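You operate a simulated robot arm through the tools that you are given. There is no shell and no other tool.

You run a simulated robot arm. Do the job below in one go: nothing can be reset, and whatever is moved stays where it is left.

Task
Let the pressure off, put both couplings on their posts and switch off.
Fine: red on red, blue on blue; shut the yellow valve after the couplings; no oil spilt. Where these are worked on the way, their far stop is far enough and under half their travel is too little: yellow valve.

Only the result counts: the job must be done as asked and must still hold three seconds after the hand-in. Knocking over, shifting, dropping, spilling or breaking anything else fails it.

Robot
A 7-joint arm with a two-finger parallel gripper, fixed in place. Base frame: the origin is at the foot of the arm, x ahead of it, y to its left, z up. Units: mm, degrees, N and s.
Its first joint turns from -149.0 to 149.0 degrees. Payload 3.43 kg.
Tool frame: the origin (TCP) lies between the finger pads and is the grasp point; the fingertips stand 30 mm ahead of it; z points along the fingers, y is the line along which they close. The gripper opens to 94 mm. The fingers are 28 mm wide and 10 mm thick; the gripper's body (50 by 96 mm) begins 55 mm behind the TCP.
Orientation is told as [roll, pitch, yaw] about the base's x, y, z axes, in that order, counted from this pose: with the fingers straight down and closing along the base's y, the tool's x points along the base's -x, its y along +y and its z along -z.

Tools
- The arm moves only by the tool nudge_tool. Its argument "rows" is a list of rows, each an object (a shift or turn left out is 0, a gripper value left out holds the last) with "rot": the turn, a rotation vector about the base's x, y, z in degrees, a list of three; "delta_pos": the shift along the base's x, y, z in mm, a list of three; "claw": the closure, from 0 (fully open) to 1 (shut). In form: [{"rot": [ax, ay, az], "delta_pos": [dx, dy, dz], "claw": claw}, ...]. A call has 1 to 20 rows; each row is the pose to reach, as a shift and turn from the pose commanded when the call began. Each row takes 0.2 s and may step no farther than 50 mm and 8.6 degrees from the row before; otherwise, or with a gripper value out of range, the whole call is refused. Where a pose cannot be reached the arm comes as near as it can. A force on the tool above 50 N (or 10 N above the force at the start of the call, whichever is more), or a blocked arm, ends the call early, and 0.2 s more pass. The fingers move at their own pace (about 45 mm/s each) and stop on an object; they squeeze with about 37 N. The grip force told is the motor's: it shows also when the fingers shut on nothing. Time passes only in rows, and 0.2 s behind the last, so rows that repeat a pose let the fingers close. It gives the time, the measured TCP pose, the force on the tool (base axes), the opening and the grip force at its end, in the units of the frame above (readings bear some noise), with the torque about the TCP (base axes, N m) and any sound that the robot's microphone picked up.
- Cameras (640 x 400 px; columns grow to the right, rows downward): "scene" is fixed at [400.5, -648.8, 1270.2]; the picture's right is [0.83, -0.56, 0.00], its down [-0.36, -0.52, -0.77] and it looks along [0.44, 0.64, -0.63] (base axes); focal length 251 px, centre (320, 200). "wrist" rides on the gripper at [76, 14, -102] in the tool frame; the picture's right is [-0.18, 0.98, 0.00], its down [-0.75, -0.14, -0.64] and it looks along [-0.63, -0.12, 0.77] (tool axes); focal length 243 px, centre (320, 200). There is no depth. A picture from a camera that has moved, and an enlarged one, comes with that camera's place and axes in the base frame and with its lens.
- snapshot(camera): a new picture of that camera. It takes no simulated time.
- zoom(camera, box): a new picture of the part [left, top, right, bottom] of that camera's present view, enlarged. It takes no simulated time.
- hand_in(): hands the job in; it is judged then, once.

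Places have to be worked out from the pictures, the camera data and where the tool is seen. Open the gripper and draw the arm clear of the work before you hand the job in, unless the task says otherwise.

The tools are called after "Call:" by a JSON object that holds its "api" and its "payload". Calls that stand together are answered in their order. nudge_tool: Moves the arm, as the interface text tells. Its arguments: {"type":"object","properties":{"rows":{"type":"array","items":{"type":"object","properties":{"rot":{"type":"array","items":{"type":"number"}},"delta_pos":{"type":"array","items":{"type":"number"}},"claw":{"type":"number"}}}}},"required":["rows"]} The other tools are called the same way: snapshot (camera) takes a picture; zoom (camera, box) takes an enlarged picture of a part of a camera's view; hand_in () hands the job in.

At the start:

```text
t: 0.0
ee_pos: [761.4, -98.5, 1089.5]
tcp_rot: [0.0, 0.0, 0.0]
force: [0.9, 0.0, -0.1]
moment: [-0.03, -0.01, 0.01]
opening: 93.8
grasp_force: 0.0
```

scene: 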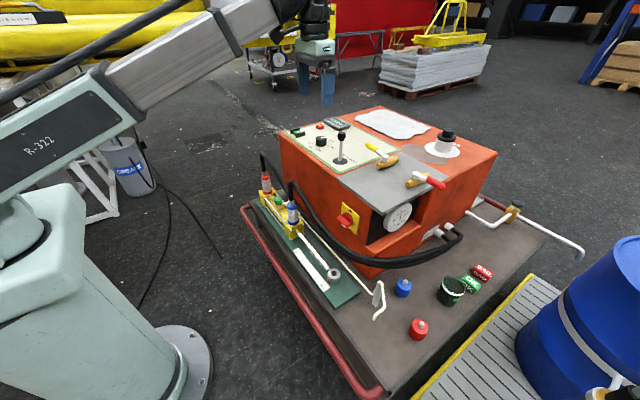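
wrist: 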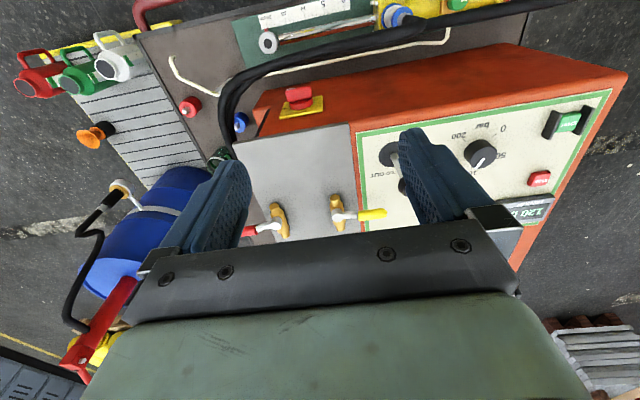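

I'll begin by looking closely at the scene from both cameras before moving.

Call:
{"api": "zoom", "payload": {"camera": "scene", "box": [240, 160, 400, 320]}}

Call:
{"api": "zoom", "payload": {"camera": "scene", "box": [280, 100, 480, 225]}}

Call:
{"api": "zoom", "payload": {"camera": "scene", "box": [360, 220, 520, 350]}}

Call:
{"api": "zoom", "payload": {"camera": "wrist", "box": [340, 80, 620, 260]}}

Call:
{"api": "zoom", "payload": {"camera": "wrist", "box": [160, 0, 480, 200]}}

```text
2.50 times, centred on (320, 240) of scene
camera zoom: at [400.5, -648.8, 1270.2], right [0.83, -0.56, 0.0], down [-0.36, -0.52, -0.77], along [0.44, 0.64, -0.63], focal length 628 px, centre (320, 100)
```

zoom: 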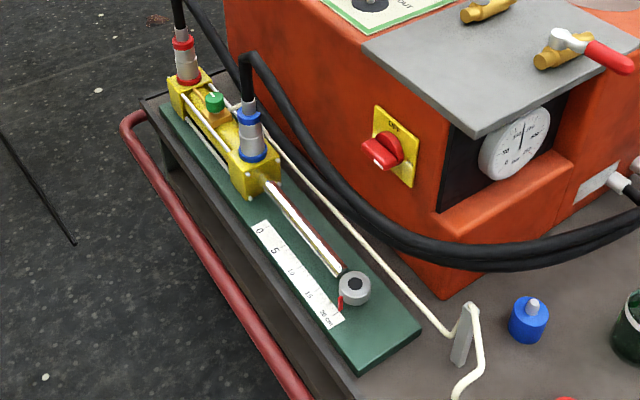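

```text
3.20 times, centred on (380, 162) of scene
camera zoom: at [400.5, -648.8, 1270.2], right [0.83, -0.56, 0.0], down [-0.36, -0.52, -0.77], along [0.44, 0.64, -0.63], focal length 803 px, centre (128, 320)
```

zoom: 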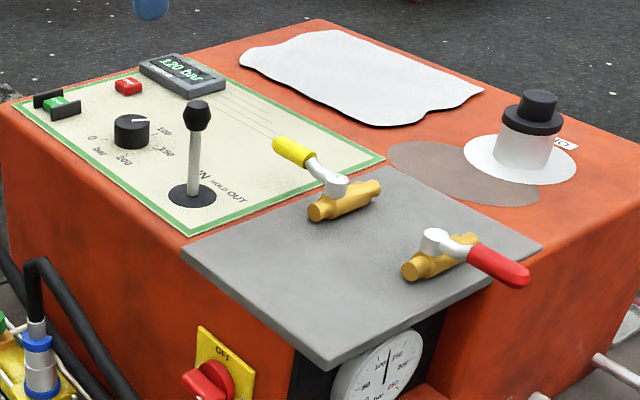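

```text
3.08 times, centred on (440, 285) of scene
camera zoom: at [400.5, -648.8, 1270.2], right [0.83, -0.56, 0.0], down [-0.36, -0.52, -0.77], along [0.44, 0.64, -0.63], focal length 772 px, centre (-49, -62)
```

zoom: 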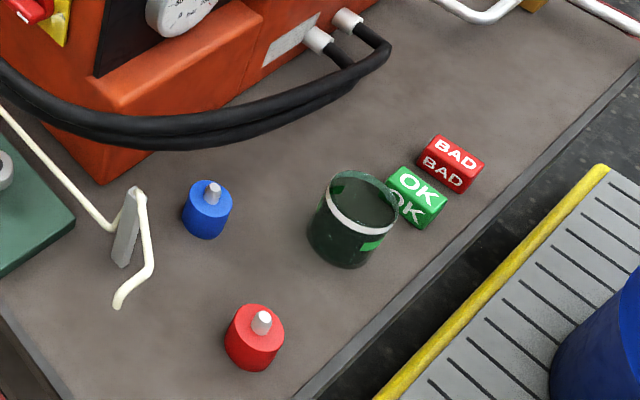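

```text
2.22 times, centred on (480, 170) of wrist
camera zoom: at [684.9, -84.6, 1193.1], right [0.18, 0.98, 0.0], down [0.75, -0.14, 0.64], along [0.63, -0.12, -0.77], focal length 539 px, centre (-36, 267)
```

zoom: 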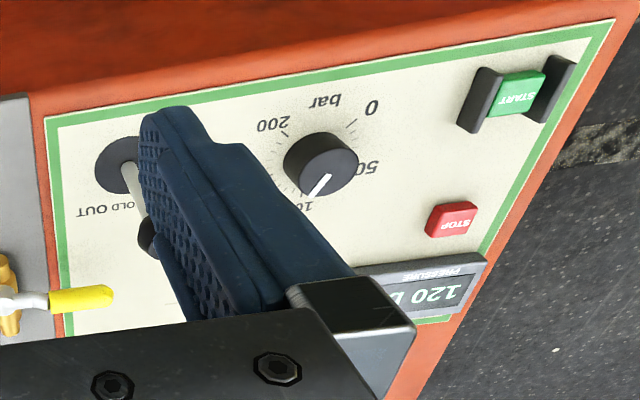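

```text
2.00 times, centred on (320, 100) of wrist
camera zoom: at [684.9, -84.6, 1193.1], right [0.18, 0.98, 0.0], down [0.75, -0.14, 0.64], along [0.63, -0.12, -0.77], focal length 485 px, centre (320, 400)
```

zoom: 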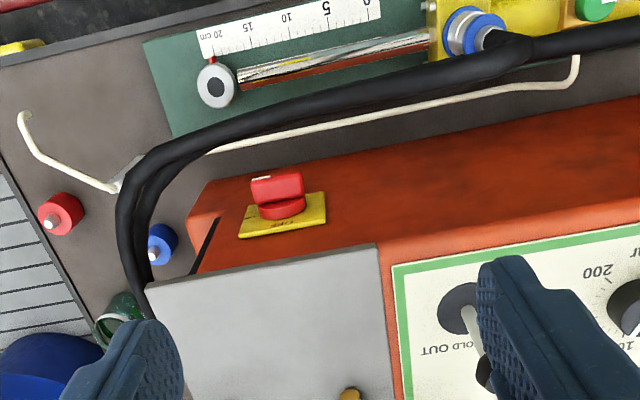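

The overall layout is visible: cylinder with red/blue couplings near the arm, posts on the tray, valves and switches on the pack. I'll enlarge the details to read labels and states.

Call:
{"api": "zoom", "payload": {"camera": "scene", "box": [355, 130, 455, 195]}}

Call:
{"api": "zoom", "payload": {"camera": "scene", "box": [250, 170, 310, 240]}}

Call:
{"api": "zoom", "payload": {"camera": "scene", "box": [325, 190, 425, 250]}}

Call:
{"api": "zoom", "payload": {"camera": "scene", "box": [280, 110, 380, 175]}}

Call:
{"api": "zoom", "payload": {"camera": "wrist", "box": [230, 130, 420, 260]}}

Call:
{"api": "zoom", "payload": {"camera": "wrist", "box": [160, 60, 280, 180]}}

Call:
{"api": "zoom", "payload": {"camera": "wrist", "box": [340, 0, 540, 60]}}

```text
6.15 times, centred on (405, 162) of scene
camera zoom: at [400.5, -648.8, 1270.2], right [0.83, -0.56, 0.0], down [-0.36, -0.52, -0.77], along [0.44, 0.64, -0.63], focal length 1545 px, centre (-203, 431)
```

zoom: 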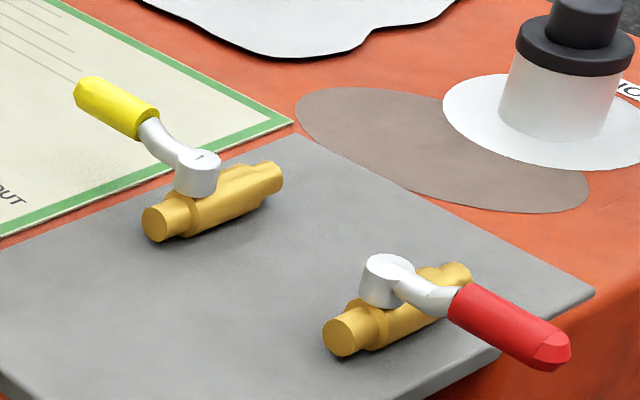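

```text
5.71 times, centred on (280, 205) of scene
camera zoom: at [400.5, -648.8, 1270.2], right [0.83, -0.56, 0.0], down [-0.36, -0.52, -0.77], along [0.44, 0.64, -0.63], focal length 1434 px, centre (549, 171)
```

zoom: 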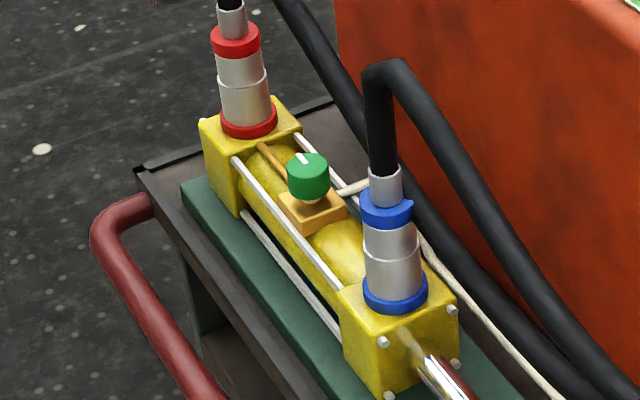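

```text
6.40 times, centred on (375, 220) of scene
camera zoom: at [400.5, -648.8, 1270.2], right [0.83, -0.56, 0.0], down [-0.36, -0.52, -0.77], along [0.44, 0.64, -0.63], focal length 1606 px, centre (-32, 72)
```

zoom: 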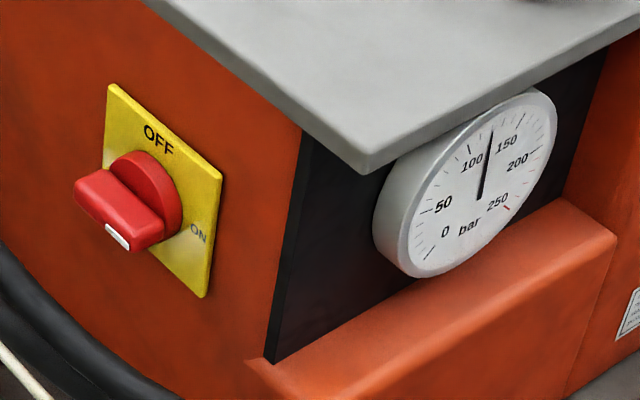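

```text
6.15 times, centred on (330, 142) of scene
camera zoom: at [400.5, -648.8, 1270.2], right [0.83, -0.56, 0.0], down [-0.36, -0.52, -0.77], along [0.44, 0.64, -0.63], focal length 1545 px, centre (258, 554)
```

zoom: 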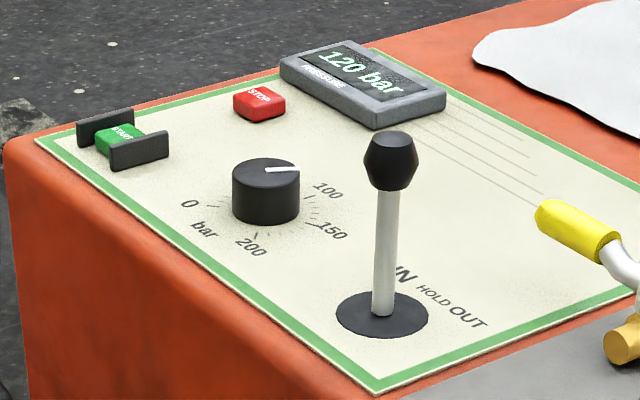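

```text
3.08 times, centred on (325, 195) of wrist
camera zoom: at [684.9, -84.6, 1193.1], right [0.18, 0.98, 0.0], down [0.75, -0.14, 0.64], along [0.63, -0.12, -0.77], focal length 746 px, centre (305, 215)
```

zoom: 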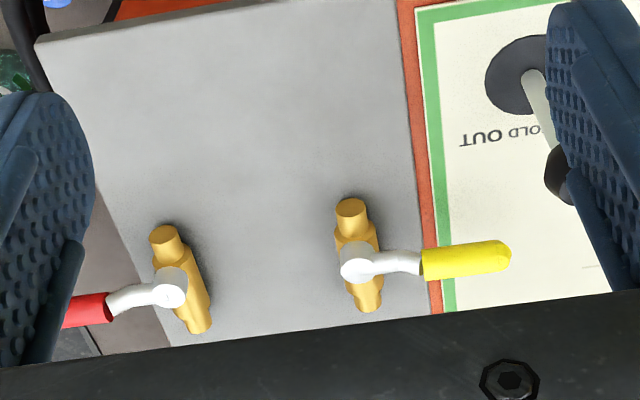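

```text
3.33 times, centred on (220, 120) of wrist
camera zoom: at [684.9, -84.6, 1193.1], right [0.18, 0.98, 0.0], down [0.75, -0.14, 0.64], along [0.63, -0.12, -0.77], focal length 809 px, centre (653, 467)
```

zoom: 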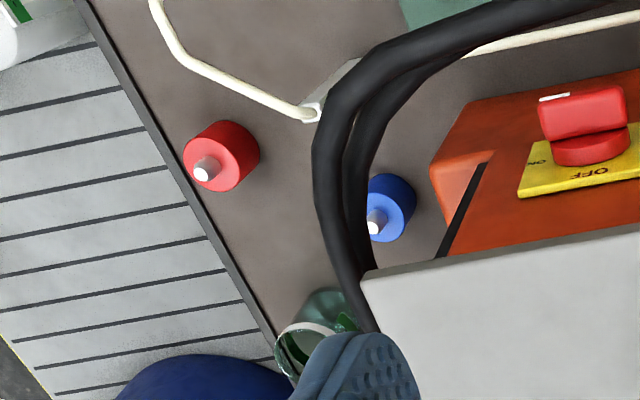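

```text
3.20 times, centred on (440, 30) of wrist
camera zoom: at [684.9, -84.6, 1193.1], right [0.18, 0.98, 0.0], down [0.75, -0.14, 0.64], along [0.63, -0.12, -0.77], focal length 776 px, centre (-64, 744)
```

zoom: 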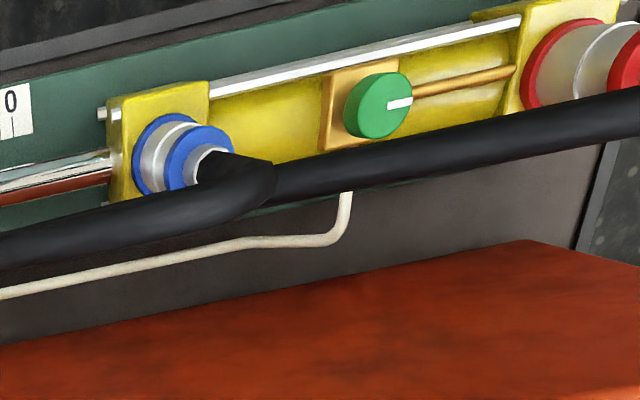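

Currently the yellow valve's handle is across its body (closed), main switch mark points to ON, pressure reads 120 bar. I estimate the yellow pivot at about [1054,-116,812] with the tip at [1053,-14,820]; I'll approach high to test the reach and get a closer look.

Call:
{"api": "nudge_tool", "payload": {"rows": [{"delta_pos": [35, 5, -10]}, {"delta_pos": [70, 10, -30]}, {"delta_pos": [105, 15, -50]}, {"delta_pos": [140, 20, -70]}, {"delta_pos": [170, 25, -90]}, {"delta_pos": [200, 30, -100]}]}}

Call:
{"api": "snapshot", "payload": {"camera": "wrist"}}

Call:
{"api": "snapshot", "payload": {"camera": "scene"}}

```text
t: 1.4
ee_pos: [960.6, -68.8, 990.7]
tcp_rot: [-0.1, -0.1, 0.0]
force: [-0.9, -0.1, 1.0]
moment: [-0.03, -0.06, 0.02]
opening: 93.9
grasp_force: 0.0
```

```text
taken
camera wrist: at [884.9, -54.8, 1093.4], right [0.18, 0.98, 0.0], down [0.75, -0.14, 0.64], along [0.63, -0.12, -0.77], focal length 243 px, centre (320, 200)
```

wrist: 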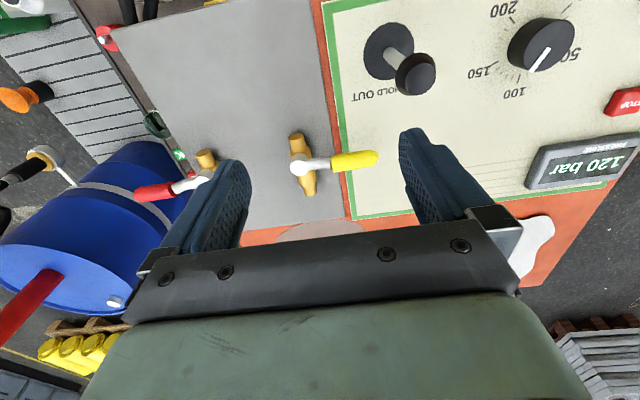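

```text
taken
```

scene: 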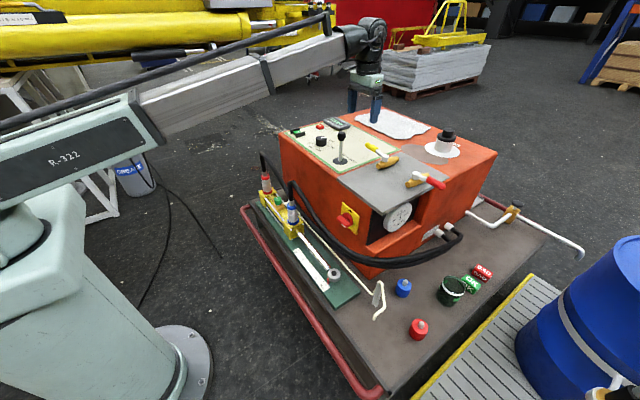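

The yellow pivot refines to about [1058,-103,803] with the tip near [1055,-13,817]; lever knob top about [942,8,887]. I'll close the fingers and move to above the far side of the handle, checking reach.

Call:
{"api": "nudge_tool", "payload": {"rows": [{"delta_pos": [40, 12, -10], "claw": 1}, {"delta_pos": [80, 24, -30], "claw": 1}, {"delta_pos": [110, 34, -50], "claw": 1}, {"delta_pos": [127, 34, -80], "claw": 1}, {"delta_pos": [127, 34, -90], "claw": 1}]}}

Call:
{"api": "snapshot", "payload": {"camera": "wrist"}}

Call:
{"api": "zoom", "payload": {"camera": "scene", "box": [320, 80, 460, 200]}}

```text
t: 2.6
ee_pos: [1088.0, -36.1, 900.5]
tcp_rot: [0.0, 0.0, 0.1]
force: [-0.4, -0.1, 0.5]
moment: [0.0, -0.01, 0.02]
opening: 0.0
grasp_force: 10.5
```

```text
taken
camera wrist: at [1011.6, -20.6, 1002.9], right [0.18, 0.98, 0.0], down [0.75, -0.14, 0.64], along [0.63, -0.12, -0.77], focal length 243 px, centre (320, 200)
```

wrist: 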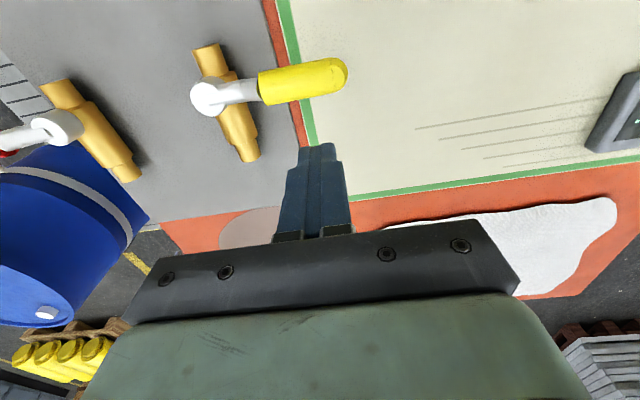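

```text
3.33 times, centred on (390, 140) of scene
camera zoom: at [400.5, -648.8, 1270.2], right [0.83, -0.56, 0.0], down [-0.36, -0.52, -0.77], along [0.44, 0.64, -0.63], focal length 837 px, centre (87, 400)
```

zoom: 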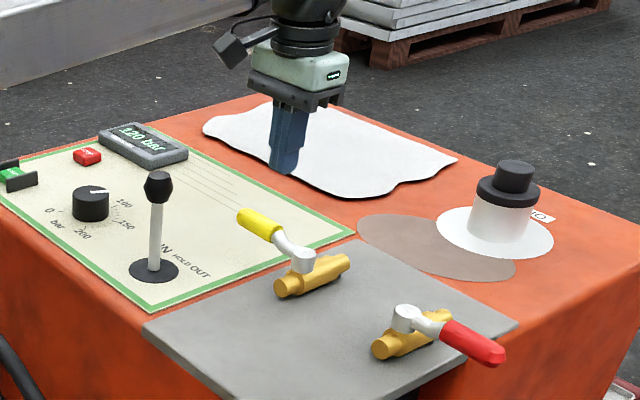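

Reach is good. Pivot now estimated at [1055,-115,805], tip [1056,-11,818]. I'll move slightly farther out, lower beside the handle's far side, then push gently toward -x.

Call:
{"api": "nudge_tool", "payload": {"rows": [{"delta_pos": [10, 0, -10], "claw": 1}, {"delta_pos": [10, 0, -40], "claw": 1}, {"delta_pos": [10, 0, -68], "claw": 1}]}}

Call:
{"api": "snapshot", "payload": {"camera": "wrist"}}

Call:
{"api": "zoom", "payload": {"camera": "scene", "box": [340, 100, 440, 180]}}

```text
t: 3.4
ee_pos: [1098.1, -34.1, 831.1]
tcp_rot: [-0.1, -0.1, 0.0]
force: [-1.0, -0.6, -0.7]
moment: [0.02, -0.02, 0.0]
opening: 0.1
grasp_force: 32.8
```

```text
taken
camera wrist: at [1021.9, -20.3, 935.0], right [0.18, 0.98, 0.0], down [0.75, -0.14, 0.64], along [0.63, -0.12, -0.77], focal length 243 px, centre (320, 200)
```

wrist: 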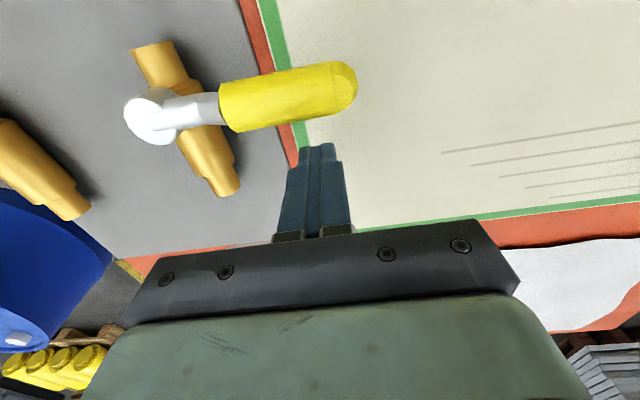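

```text
5.00 times, centred on (390, 140) of scene
camera zoom: at [400.5, -648.8, 1270.2], right [0.83, -0.56, 0.0], down [-0.36, -0.52, -0.77], along [0.44, 0.64, -0.63], focal length 1255 px, centre (-30, 500)
```

zoom: 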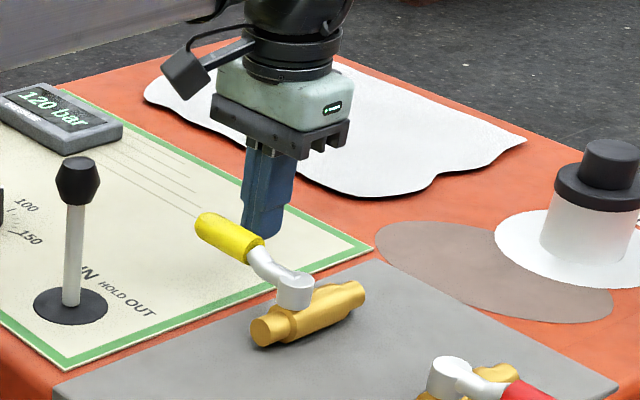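

Finger is beside the handle with no contact. Now I push -x along the arc up to about 30° and watch the force.

Call:
{"api": "nudge_tool", "payload": {"rows": [{"delta_pos": [-9, -4, 0], "claw": 1}, {"delta_pos": [-18, -5, 0], "claw": 1}, {"delta_pos": [-28, -3, 0], "claw": 1}, {"delta_pos": [-37, -1, 0], "claw": 1}, {"delta_pos": [-47, -1, 0], "claw": 1}, {"delta_pos": [-57, -1, 0], "claw": 1}]}}

Call:
{"api": "snapshot", "payload": {"camera": "wrist"}}

Call:
{"api": "zoom", "payload": {"camera": "scene", "box": [340, 100, 440, 180]}}

```text
t: 4.8
ee_pos: [1041.8, -35.8, 830.8]
tcp_rot: [0.0, 0.0, -0.1]
force: [0.4, -0.4, 0.3]
moment: [0.0, -0.01, 0.04]
opening: 0.3
grasp_force: 32.4
```

```text
taken
camera wrist: at [964.7, -21.6, 935.0], right [0.18, 0.98, 0.0], down [0.75, -0.14, 0.64], along [0.63, -0.12, -0.77], focal length 243 px, centre (320, 200)
```

wrist: 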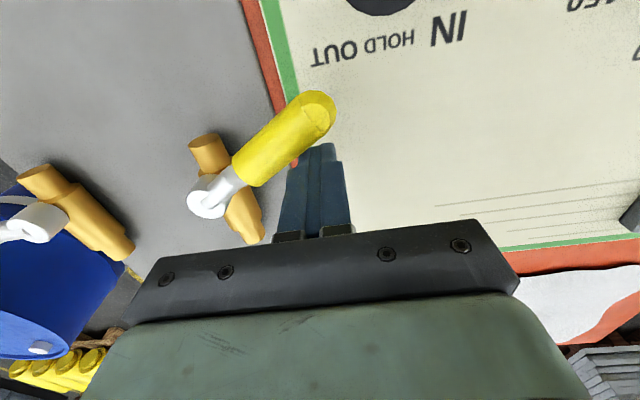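

```text
5.00 times, centred on (390, 140) of scene
camera zoom: at [400.5, -648.8, 1270.2], right [0.83, -0.56, 0.0], down [-0.36, -0.52, -0.77], along [0.44, 0.64, -0.63], focal length 1255 px, centre (-30, 500)
```

zoom: 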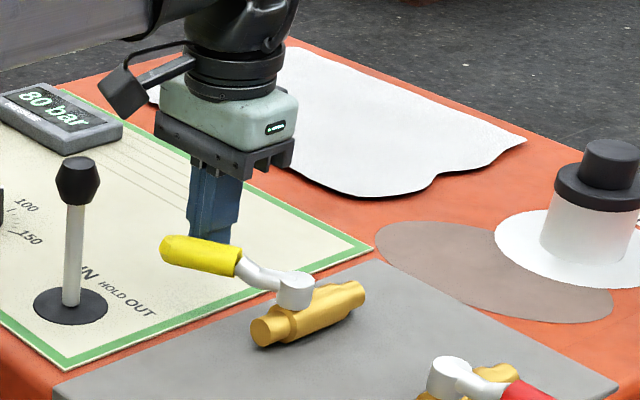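

The handle moved freely and the display dropped to 80 bar, so -x is the opening direction. I continue the arc to the far stop, yawing the tool along so the wrist camera stays clear of the lever.

Call:
{"api": "nudge_tool", "payload": {"rows": [{"delta_pos": [-11, -3, 3], "rot": [0, 0, 6], "claw": 1}, {"delta_pos": [-21, -7, 3], "rot": [0, 0, 12], "claw": 1}, {"delta_pos": [-31, -13, 3], "rot": [0, 0, 18], "claw": 1}, {"delta_pos": [-39, -20, 3], "rot": [0, 0, 24], "claw": 1}, {"delta_pos": [-47, -28, 3], "rot": [0, 0, 30], "claw": 1}, {"delta_pos": [-54, -37, 3], "rot": [0, 0, 36], "claw": 1}, {"delta_pos": [-59, -47, 3], "rot": [0, 0, 42], "claw": 1}, {"delta_pos": [-62, -54, 3], "rot": [0, 0, 48], "claw": 1}, {"delta_pos": [-63, -58, 3], "rot": [0, 0, 48], "claw": 1}]}}

Call:
{"api": "snapshot", "payload": {"camera": "wrist"}}

Call:
{"api": "zoom", "payload": {"camera": "scene", "box": [330, 100, 450, 200]}}

```text
t: 6.8
ee_pos: [980.0, -89.0, 834.4]
tcp_rot: [0.2, -0.3, 48.3]
force: [8.0, 31.6, 2.6]
moment: [0.55, -0.14, 0.06]
opening: 0.0
grasp_force: 32.8
```

```text
taken
camera wrist: at [917.6, -137.3, 938.0], right [-0.61, 0.79, 0.0], down [0.61, 0.46, 0.65], along [0.51, 0.4, -0.76], focal length 243 px, centre (320, 200)
```

wrist: 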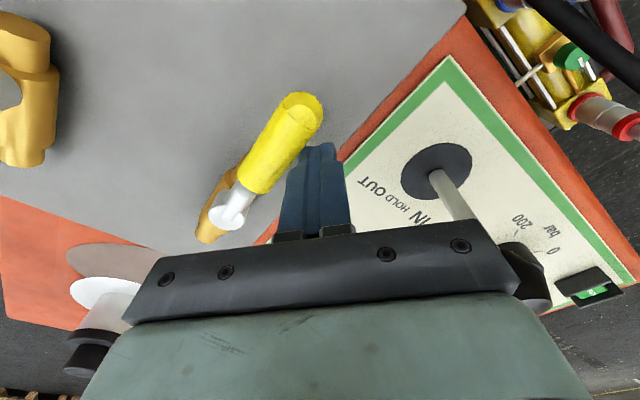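

```text
4.00 times, centred on (390, 150) of scene
camera zoom: at [400.5, -648.8, 1270.2], right [0.83, -0.56, 0.0], down [-0.36, -0.52, -0.77], along [0.44, 0.64, -0.63], focal length 1004 px, centre (40, 400)
```

zoom: 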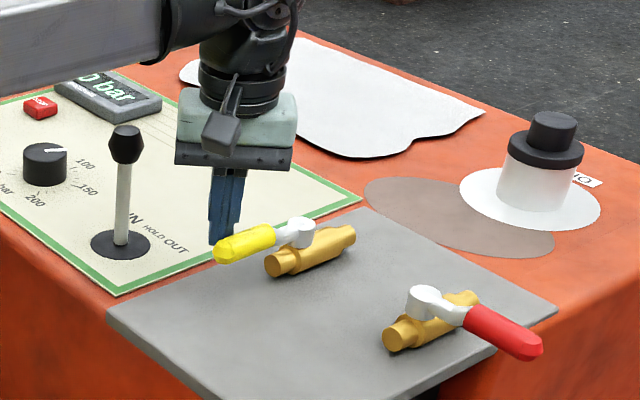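

The valve reached its stop (31 N reaction) with the handle in line with its body. I back off slightly, lift clear, and check the gauge and display.

Call:
{"api": "nudge_tool", "payload": {"rows": [{"delta_pos": [2, 12, 0], "claw": 1}, {"delta_pos": [2, 12, 40], "claw": 1}, {"delta_pos": [2, 12, 90], "claw": 1}, {"delta_pos": [0, 0, 130], "claw": 1}, {"delta_pos": [-40, 0, 150], "rot": [0, 0, -8], "claw": 0.5}, {"delta_pos": [-80, 20, 170], "rot": [0, 0, -16], "claw": 0}, {"delta_pos": [-120, 40, 180], "rot": [0, 0, -24]}, {"delta_pos": [-160, 60, 180], "rot": [0, 0, -32]}, {"delta_pos": [-200, 80, 180], "rot": [0, 0, -40]}, {"delta_pos": [-240, 100, 180], "rot": [0, 0, -48]}, {"delta_pos": [-280, 120, 170], "rot": [0, 0, -48]}]}}

Call:
{"api": "snapshot", "payload": {"camera": "wrist"}}

Call:
{"api": "zoom", "payload": {"camera": "scene", "box": [250, 100, 450, 250]}}

Call:
{"api": "zoom", "payload": {"camera": "scene", "box": [325, 190, 425, 250]}}

```text
t: 9.2
ee_pos: [698.3, 26.7, 1003.6]
tcp_rot: [-0.1, -0.1, -0.2]
force: [0.5, 0.0, 0.4]
moment: [0.0, 0.03, -0.02]
opening: 94.1
grasp_force: 0.0
```

```text
taken
camera wrist: at [620.5, 40.5, 1107.5], right [0.19, 0.98, 0.0], down [0.75, -0.14, 0.64], along [0.63, -0.12, -0.77], focal length 243 px, centre (320, 200)
```

wrist: 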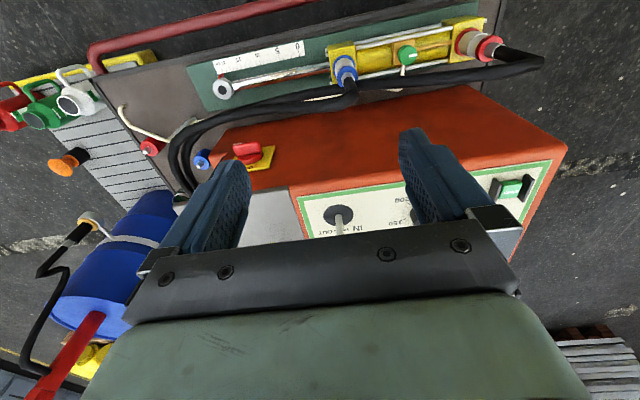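

```text
2.67 times, centred on (350, 175) of scene
camera zoom: at [400.5, -648.8, 1270.2], right [0.83, -0.56, 0.0], down [-0.36, -0.52, -0.77], along [0.44, 0.64, -0.63], focal length 669 px, centre (240, 267)
```

zoom: 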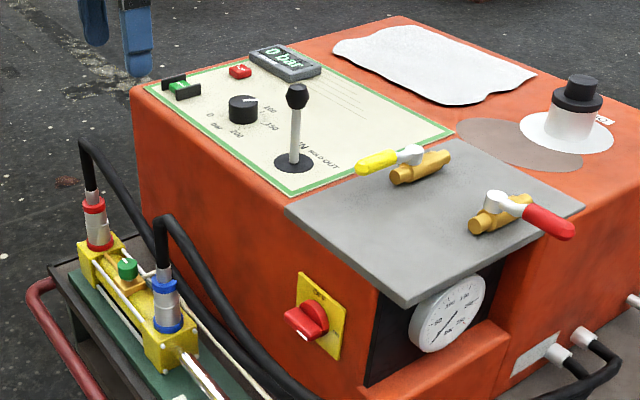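

```text
6.40 times, centred on (375, 220) of scene
camera zoom: at [400.5, -648.8, 1270.2], right [0.83, -0.56, 0.0], down [-0.36, -0.52, -0.77], along [0.44, 0.64, -0.63], focal length 1606 px, centre (-32, 72)
```

zoom: 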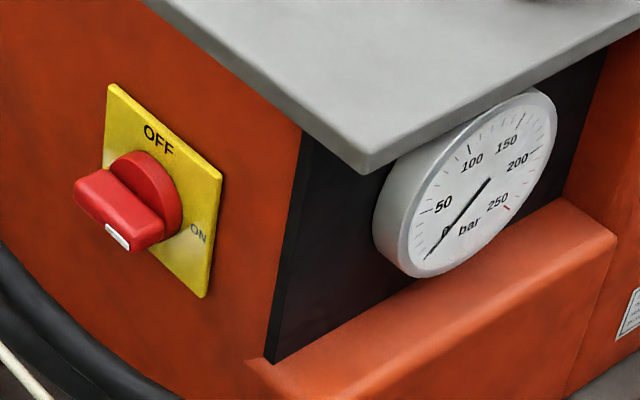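

Both the gauge and the display now show 0 bar. Next I examine the couplings on the cylinder.

Call:
{"api": "zoom", "payload": {"camera": "wrist", "box": [310, 0, 550, 150]}}

Call:
{"api": "zoom", "payload": {"camera": "scene", "box": [245, 140, 325, 240]}}

Call:
{"api": "zoom", "payload": {"camera": "wrist", "box": [80, 70, 320, 220]}}

```text
2.67 times, centred on (430, 75) of wrist
camera zoom: at [620.5, 40.5, 1107.5], right [0.19, 0.98, 0.0], down [0.75, -0.14, 0.64], along [0.63, -0.12, -0.77], focal length 647 px, centre (27, 533)
```

zoom: 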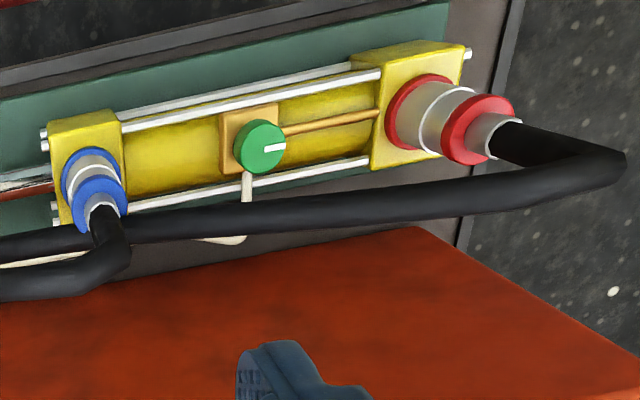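

```text
4.00 times, centred on (285, 190) of scene
camera zoom: at [400.5, -648.8, 1270.2], right [0.83, -0.56, 0.0], down [-0.36, -0.52, -0.77], along [0.44, 0.64, -0.63], focal length 1004 px, centre (460, 240)
```

zoom: 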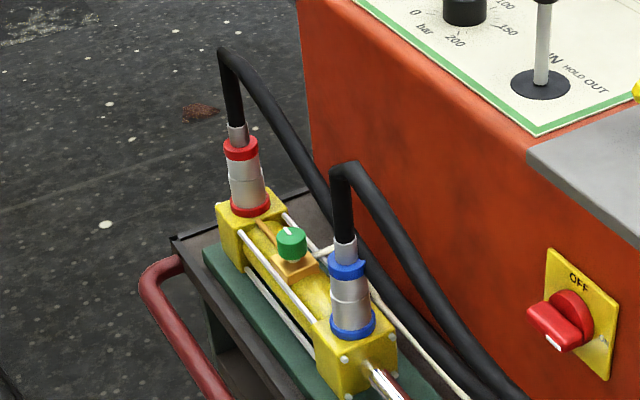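

```text
2.67 times, centred on (200, 145) of wrist
camera zoom: at [620.5, 40.5, 1107.5], right [0.19, 0.98, 0.0], down [0.75, -0.14, 0.64], along [0.63, -0.12, -0.77], focal length 647 px, centre (640, 347)
```

zoom: 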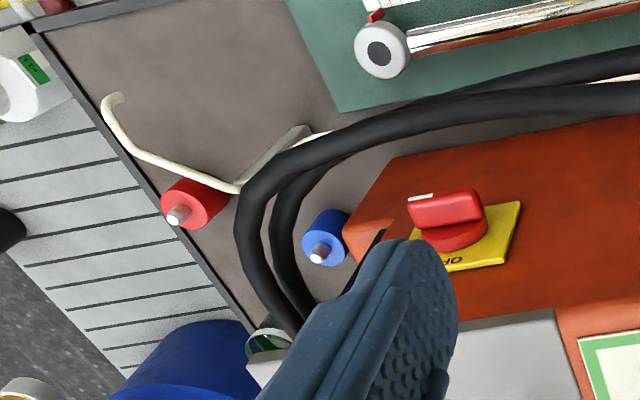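

The couplings stand upright with the hoses rising then bending away toward +x/-y. I move lower and back for a closer look from the base side.

Call:
{"api": "nudge_tool", "payload": {"rows": [{"delta_pos": [-15, 20, -40]}, {"delta_pos": [-30, 40, -80]}, {"delta_pos": [-45, 60, -120]}, {"delta_pos": [-60, 80, -155]}, {"delta_pos": [-75, 90, -190]}, {"delta_pos": [-90, 95, -225]}]}}

Call:
{"api": "snapshot", "payload": {"camera": "wrist"}}

Call:
{"api": "snapshot", "payload": {"camera": "scene"}}

```text
t: 10.6
ee_pos: [608.7, 122.0, 780.0]
tcp_rot: [0.0, 0.0, -0.1]
force: [0.4, -0.3, -0.1]
moment: [0.03, 0.01, 0.03]
opening: 94.0
grasp_force: 0.1
```

```text
taken
camera wrist: at [532.0, 136.0, 882.9], right [0.18, 0.98, 0.0], down [0.75, -0.14, 0.64], along [0.63, -0.12, -0.77], focal length 243 px, centre (320, 200)
```

wrist: 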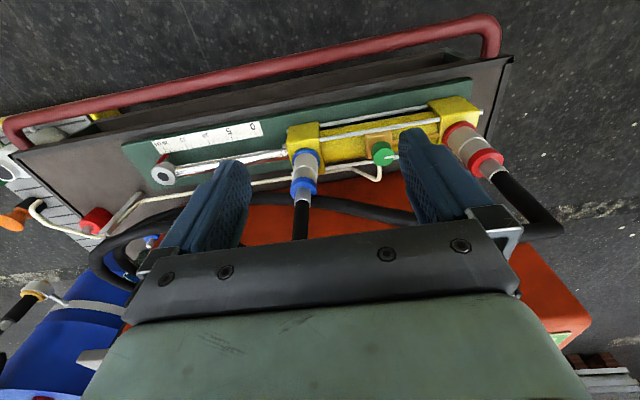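

```text
taken
```

scene: 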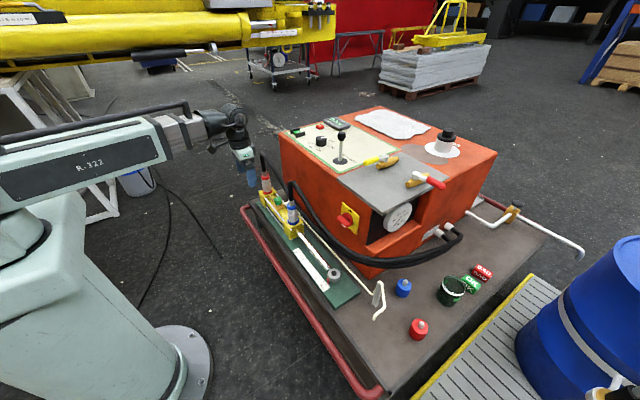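

Call:
{"api": "zoom", "payload": {"camera": "wrist", "box": [250, 80, 410, 230]}}

Call:
{"api": "zoom", "payload": {"camera": "wrist", "box": [400, 80, 580, 240]}}

```text
2.67 times, centred on (330, 155) of wrist
camera zoom: at [532.0, 136.0, 882.9], right [0.18, 0.98, 0.0], down [0.75, -0.14, 0.64], along [0.63, -0.12, -0.77], focal length 647 px, centre (293, 320)
```

zoom: 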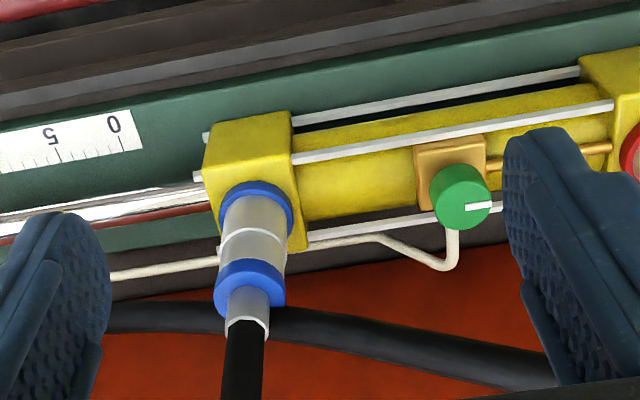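

```text
2.50 times, centred on (490, 160) of wrist
camera zoom: at [532.0, 136.0, 882.9], right [0.18, 0.98, 0.0], down [0.75, -0.14, 0.64], along [0.63, -0.12, -0.77], focal length 606 px, centre (-105, 300)
```

zoom: 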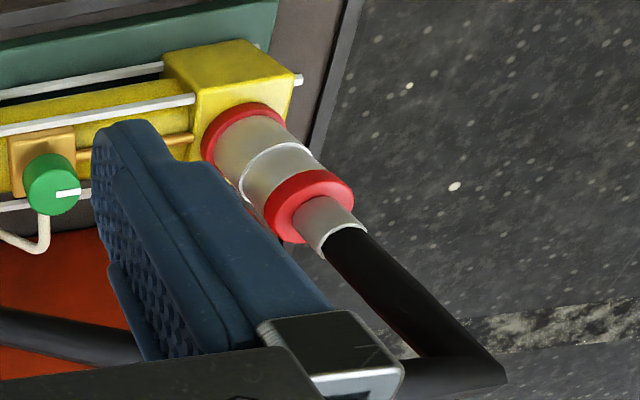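

Blue coupling's upper ring is about [749,69,582], with vertical axis. I look closer at the ring details (a small tab appears on blue) and the posts.

Call:
{"api": "zoom", "payload": {"camera": "wrist", "box": [280, 120, 350, 170]}}

Call:
{"api": "zoom", "payload": {"camera": "wrist", "box": [435, 110, 515, 170]}}

Call:
{"api": "zoom", "payload": {"camera": "scene", "box": [250, 165, 310, 235]}}

Call:
{"api": "zoom", "payload": {"camera": "scene", "box": [370, 250, 440, 350]}}

```text
8.00 times, centred on (315, 145) of wrist
camera zoom: at [532.0, 136.0, 882.9], right [0.18, 0.98, 0.0], down [0.75, -0.14, 0.64], along [0.63, -0.12, -0.77], focal length 1941 px, centre (360, 640)
```

zoom: 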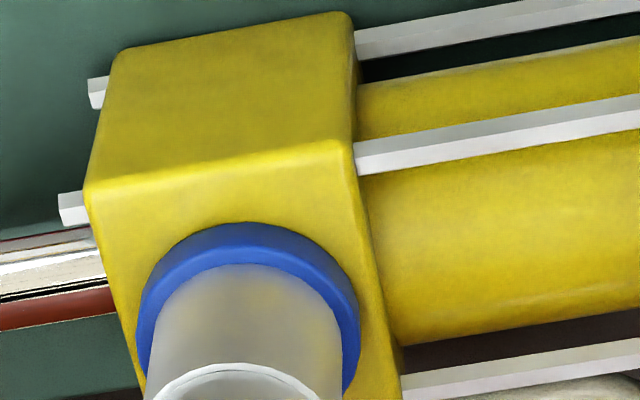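

```text
6.67 times, centred on (475, 140) of wrist
camera zoom: at [532.0, 136.0, 882.9], right [0.18, 0.98, 0.0], down [0.75, -0.14, 0.64], along [0.63, -0.12, -0.77], focal length 1618 px, centre (-713, 600)
```

zoom: 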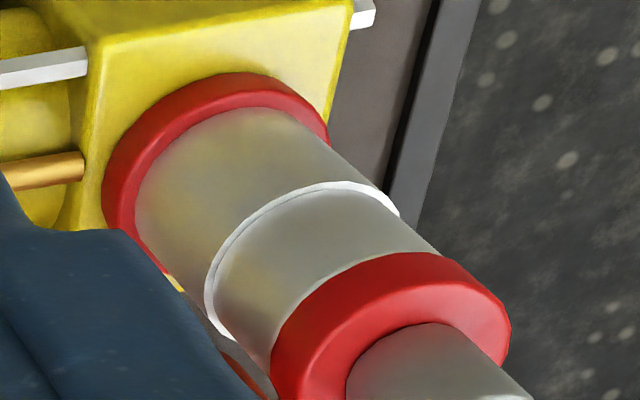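

```text
5.71 times, centred on (280, 200) of scene
camera zoom: at [400.5, -648.8, 1270.2], right [0.83, -0.56, 0.0], down [-0.36, -0.52, -0.77], along [0.44, 0.64, -0.63], focal length 1434 px, centre (549, 200)
```

zoom: 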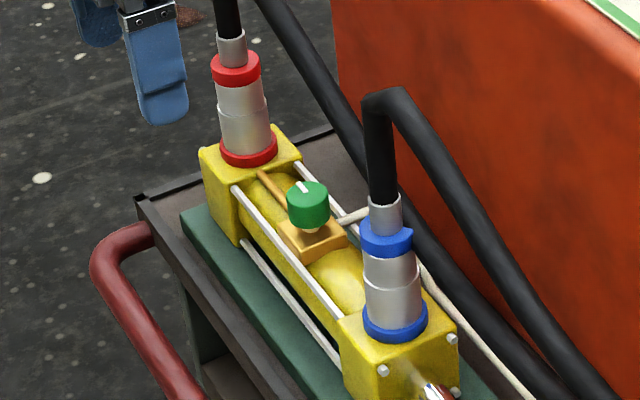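

```text
4.00 times, centred on (405, 300) of scene
camera zoom: at [400.5, -648.8, 1270.2], right [0.83, -0.56, 0.0], down [-0.36, -0.52, -0.77], along [0.44, 0.64, -0.63], focal length 1004 px, centre (-20, -200)
```

zoom: 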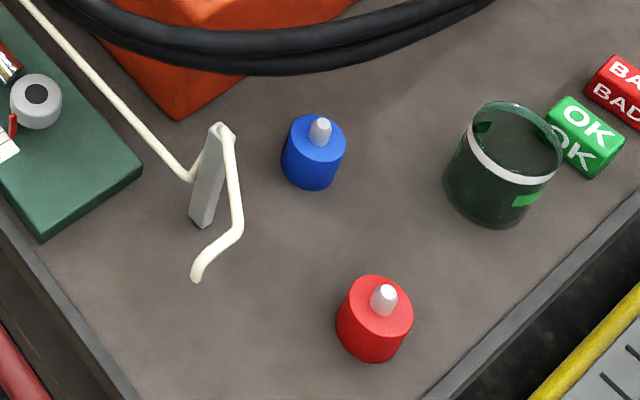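

The red coupling's upper ring is at about [756,339,582] and blue at [749,69,582], so they're 270 mm apart. I'll now view the posts and hoses near the pack's corner from closer.

Call:
{"api": "nudge_tool", "payload": {"rows": [{"delta_pos": [6, -40, 10]}, {"delta_pos": [12, -80, 20]}, {"delta_pos": [18, -120, 30]}, {"delta_pos": [24, -160, 40]}, {"delta_pos": [30, -200, 45]}, {"delta_pos": [36, -240, 50]}, {"delta_pos": [42, -280, 50]}, {"delta_pos": [48, -320, 50]}, {"delta_pos": [54, -360, 50]}, {"delta_pos": [60, -400, 50]}, {"delta_pos": [70, -440, 40]}, {"delta_pos": [80, -480, 30]}, {"delta_pos": [90, -520, 20]}]}}

Call:
{"api": "snapshot", "payload": {"camera": "wrist"}}

Call:
{"api": "zoom", "payload": {"camera": "wrist", "box": [200, 20, 440, 200]}}

```text
t: 13.4
ee_pos: [699.2, -400.3, 799.4]
tcp_rot: [-0.1, 0.0, 0.0]
force: [0.3, 0.5, -0.1]
moment: [0.0, -0.03, 0.0]
opening: 94.0
grasp_force: 0.1
```

```text
taken
camera wrist: at [622.4, -385.4, 902.7], right [0.18, 0.98, 0.0], down [0.75, -0.14, 0.64], along [0.63, -0.12, -0.77], focal length 243 px, centre (320, 200)
```

wrist: 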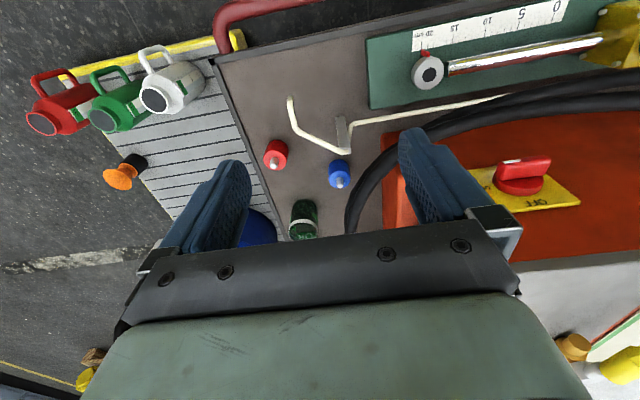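

```text
2.22 times, centred on (320, 110) of wrist
camera zoom: at [622.4, -385.4, 902.7], right [0.18, 0.98, 0.0], down [0.75, -0.14, 0.64], along [0.63, -0.12, -0.77], focal length 539 px, centre (320, 400)
```

zoom: 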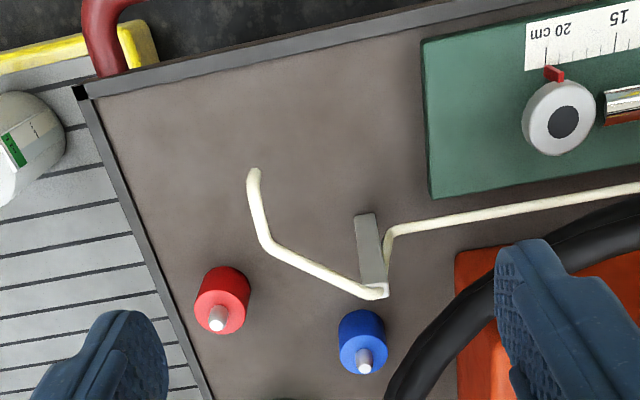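

Posts refine to roughly red [866,-527,472] and blue [938,-399,471] (nipple tops). I'll go lower for a closer, more accurate measurement.

Call:
{"api": "nudge_tool", "payload": {"rows": [{"delta_pos": [15, -12, -40]}, {"delta_pos": [35, -25, -80]}, {"delta_pos": [55, -40, -110]}, {"delta_pos": [75, -55, -135]}]}}

Call:
{"api": "snapshot", "payload": {"camera": "wrist"}}

Call:
{"api": "zoom", "payload": {"camera": "wrist", "box": [220, 20, 460, 200]}}

Call:
{"api": "snapshot", "payload": {"camera": "scene"}}

```text
t: 14.4
ee_pos: [772.6, -454.8, 664.5]
tcp_rot: [0.0, -0.1, 0.0]
force: [0.1, 0.3, 0.3]
moment: [-0.01, 0.0, -0.01]
opening: 94.0
grasp_force: 0.1
```

```text
taken
camera wrist: at [696.8, -441.1, 767.8], right [0.18, 0.98, 0.0], down [0.75, -0.14, 0.64], along [0.63, -0.12, -0.77], focal length 243 px, centre (320, 200)
```

wrist: 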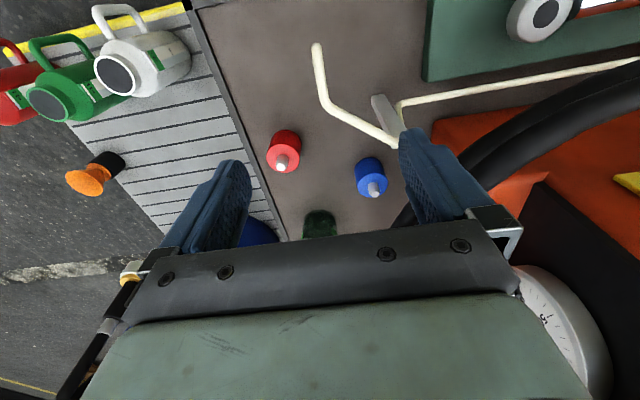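

```text
2.22 times, centred on (340, 110) of wrist
camera zoom: at [696.8, -441.1, 767.8], right [0.18, 0.98, 0.0], down [0.75, -0.14, 0.64], along [0.63, -0.12, -0.77], focal length 539 px, centre (276, 400)
```

zoom: 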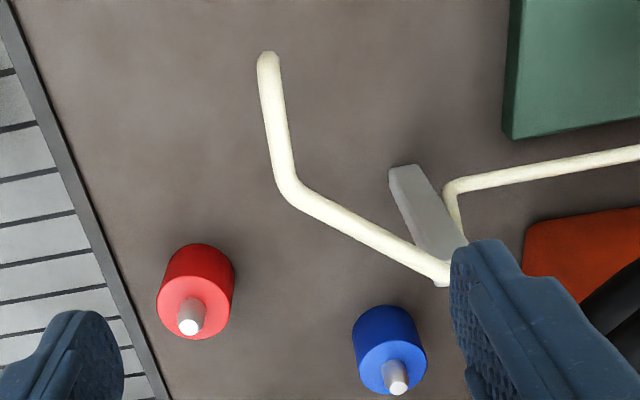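

```text
taken
```

scene: 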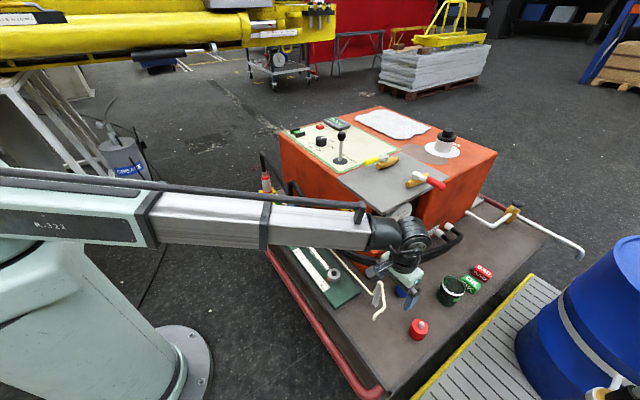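

Refined estimates: red post tip [865,-527,475], blue post tip [933,-400,477]; blue coupling axis [747,70], red [751,336], upper rings at z≈586. A bent tube stands near [808,-390,573]→[768,-449,560]→[729,-450,525], which I'll have to avoid. I move back up and over to the blue coupling and tilt the tool 50° to approach from the base side, below the hose.

Call:
{"api": "nudge_tool", "payload": {"rows": [{"delta_pos": [-20, 10, 40]}, {"delta_pos": [-45, 20, 80]}, {"delta_pos": [-70, 40, 110]}, {"delta_pos": [-80, 80, 120]}, {"delta_pos": [-85, 125, 120]}, {"delta_pos": [-90, 170, 120]}, {"delta_pos": [-95, 215, 120]}, {"delta_pos": [-100, 260, 120]}, {"delta_pos": [-105, 305, 120]}, {"delta_pos": [-110, 350, 120]}, {"delta_pos": [-110, 395, 120]}, {"delta_pos": [-110, 440, 120]}, {"delta_pos": [-110, 485, 120]}, {"delta_pos": [-110, 525, 110], "rot": [0, -8, 0]}, {"delta_pos": [-110, 525, 100], "rot": [0, -16, 0]}, {"delta_pos": [-110, 525, 90], "rot": [0, -24, 0]}, {"delta_pos": [-110, 525, 80], "rot": [0, -32, 0]}, {"delta_pos": [-110, 525, 70], "rot": [0, -40, 0]}, {"delta_pos": [-110, 525, 60], "rot": [0, -48, 0]}, {"delta_pos": [-110, 525, 50], "rot": [0, -52, 0]}]}}

Call:
{"api": "snapshot", "payload": {"camera": "wrist"}}

Call:
{"api": "snapshot", "payload": {"camera": "scene"}}

```text
t: 18.6
ee_pos: [682.0, 73.2, 708.4]
tcp_rot: [0.0, -52.1, 0.1]
force: [0.4, 0.2, -0.5]
moment: [0.02, 0.0, 0.01]
opening: 94.1
grasp_force: 0.0
out of reach, approached as far as the arm can: row 18, 19, 20
```

```text
taken
camera wrist: at [553.5, 87.8, 712.2], right [0.11, 0.98, 0.15], down [-0.04, -0.14, 0.99], along [0.99, -0.12, 0.03], focal length 243 px, centre (320, 200)
```

wrist: 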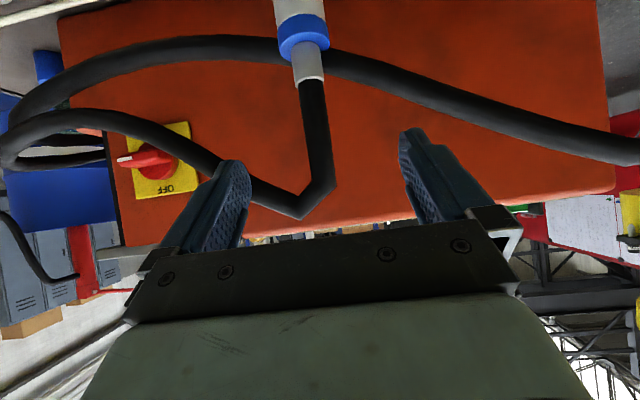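

```text
taken
```

scene: 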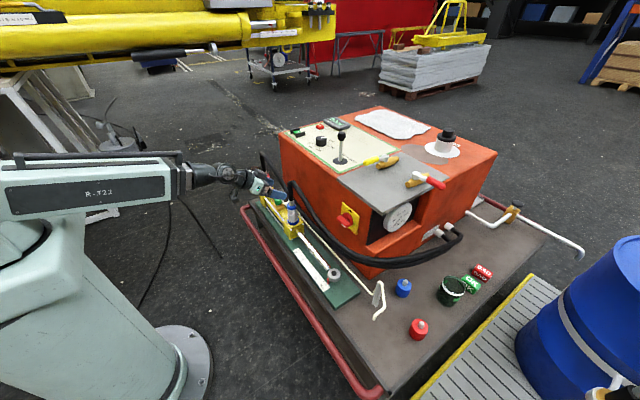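

The wrist camera now looks forward at the blue coupling and confirms its axis at about [747,70] and ring z≈587. I descend diagonally, first part, to check the commanded pose against the measured.

Call:
{"api": "nudge_tool", "payload": {"rows": [{"delta_pos": [15, 0, -30]}, {"delta_pos": [30, 0, -60]}, {"delta_pos": [40, 0, -90]}]}}

Call:
{"api": "snapshot", "payload": {"camera": "wrist"}}

```text
t: 19.4
ee_pos: [721.5, 73.1, 618.4]
tcp_rot: [-0.1, -52.0, 0.0]
force: [-0.4, -0.8, -0.1]
moment: [-0.02, 0.02, -0.01]
opening: 94.0
grasp_force: 0.0
```

```text
taken
camera wrist: at [593.7, 88.0, 621.6], right [0.11, 0.98, 0.14], down [-0.04, -0.14, 0.99], along [0.99, -0.12, 0.03], focal length 243 px, centre (320, 200)
```

wrist: 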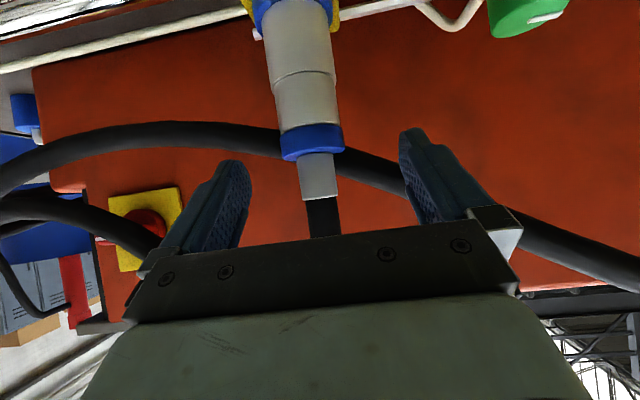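

Seam at z≈548 and upper ring z≈582–596, axis y≈69.5. I'll grip the upper sleeve with TCP at [745,70,567].

Call:
{"api": "nudge_tool", "payload": {"rows": [{"delta_pos": [8, -3, -25], "claw": 0}, {"delta_pos": [16, -3.3, -42], "claw": 0}, {"delta_pos": [23.5, -3.3, -51], "claw": 0}]}}

Call:
{"api": "snapshot", "payload": {"camera": "wrist"}}

Call:
{"api": "zoom", "payload": {"camera": "scene", "box": [230, 150, 330, 250]}}

```text
t: 20.2
ee_pos: [745.8, 69.6, 565.6]
tcp_rot: [0.0, -52.0, 0.0]
force: [0.2, -0.6, 0.1]
moment: [-0.01, -0.02, -0.01]
opening: 94.0
grasp_force: 0.1
```

```text
taken
camera wrist: at [617.1, 84.2, 571.1], right [0.11, 0.98, 0.14], down [-0.04, -0.14, 0.99], along [0.99, -0.12, 0.03], focal length 243 px, centre (320, 200)
```

wrist: 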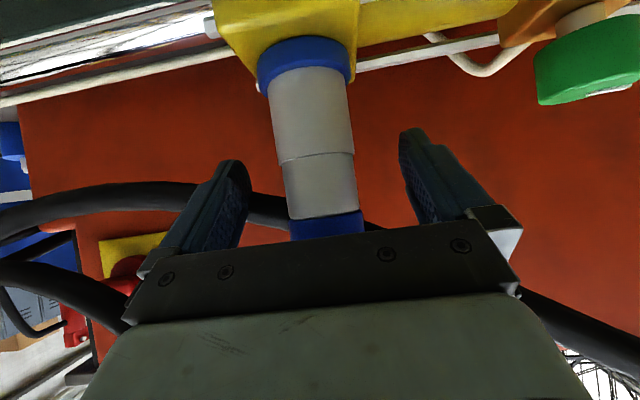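

```text
4.00 times, centred on (280, 200) of scene
camera zoom: at [400.5, -648.8, 1270.2], right [0.83, -0.56, 0.0], down [-0.36, -0.52, -0.77], along [0.44, 0.64, -0.63], focal length 1004 px, centre (480, 200)
```

zoom: 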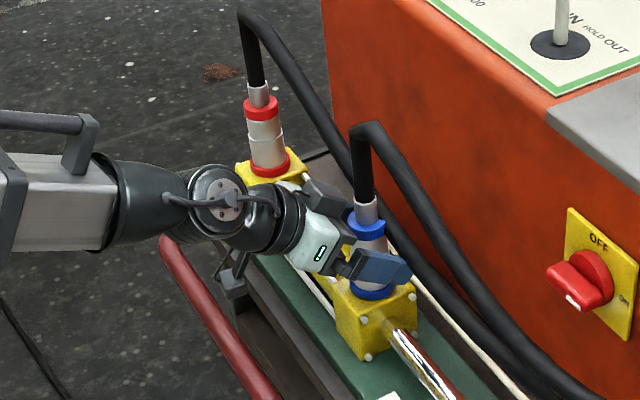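

The sleeve is centred between the fingers (axis y≈71). I shift 1.5 mm and close.

Call:
{"api": "nudge_tool", "payload": {"rows": [{"delta_pos": [0, 1.5, 0], "claw": 1}, {"delta_pos": [0, 1.5, 0], "claw": 1}, {"delta_pos": [0, 1.5, 0], "claw": 1}, {"delta_pos": [0, 1.5, 0], "claw": 1}, {"delta_pos": [0, 1.5, 0], "claw": 1}]}}

Call:
{"api": "snapshot", "payload": {"camera": "wrist"}}

```text
t: 21.4
ee_pos: [744.0, 72.1, 568.0]
tcp_rot: [-0.1, -52.1, 0.1]
force: [-0.7, 0.0, 0.5]
moment: [-0.05, -0.01, -0.02]
opening: 42.2
grasp_force: 36.4
```

```text
taken
camera wrist: at [617.1, 86.0, 571.2], right [0.11, 0.98, 0.14], down [-0.04, -0.14, 0.99], along [0.99, -0.12, 0.03], focal length 243 px, centre (320, 200)
```

wrist: 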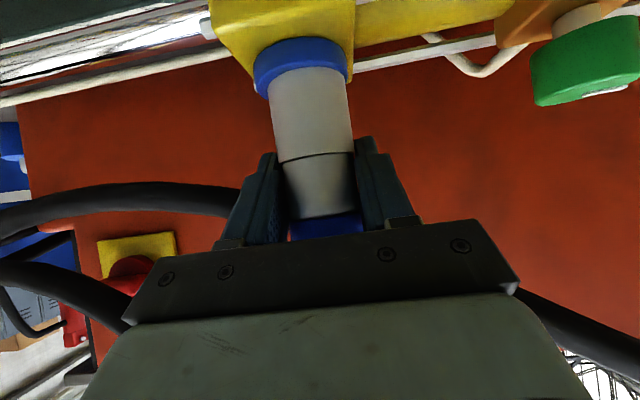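

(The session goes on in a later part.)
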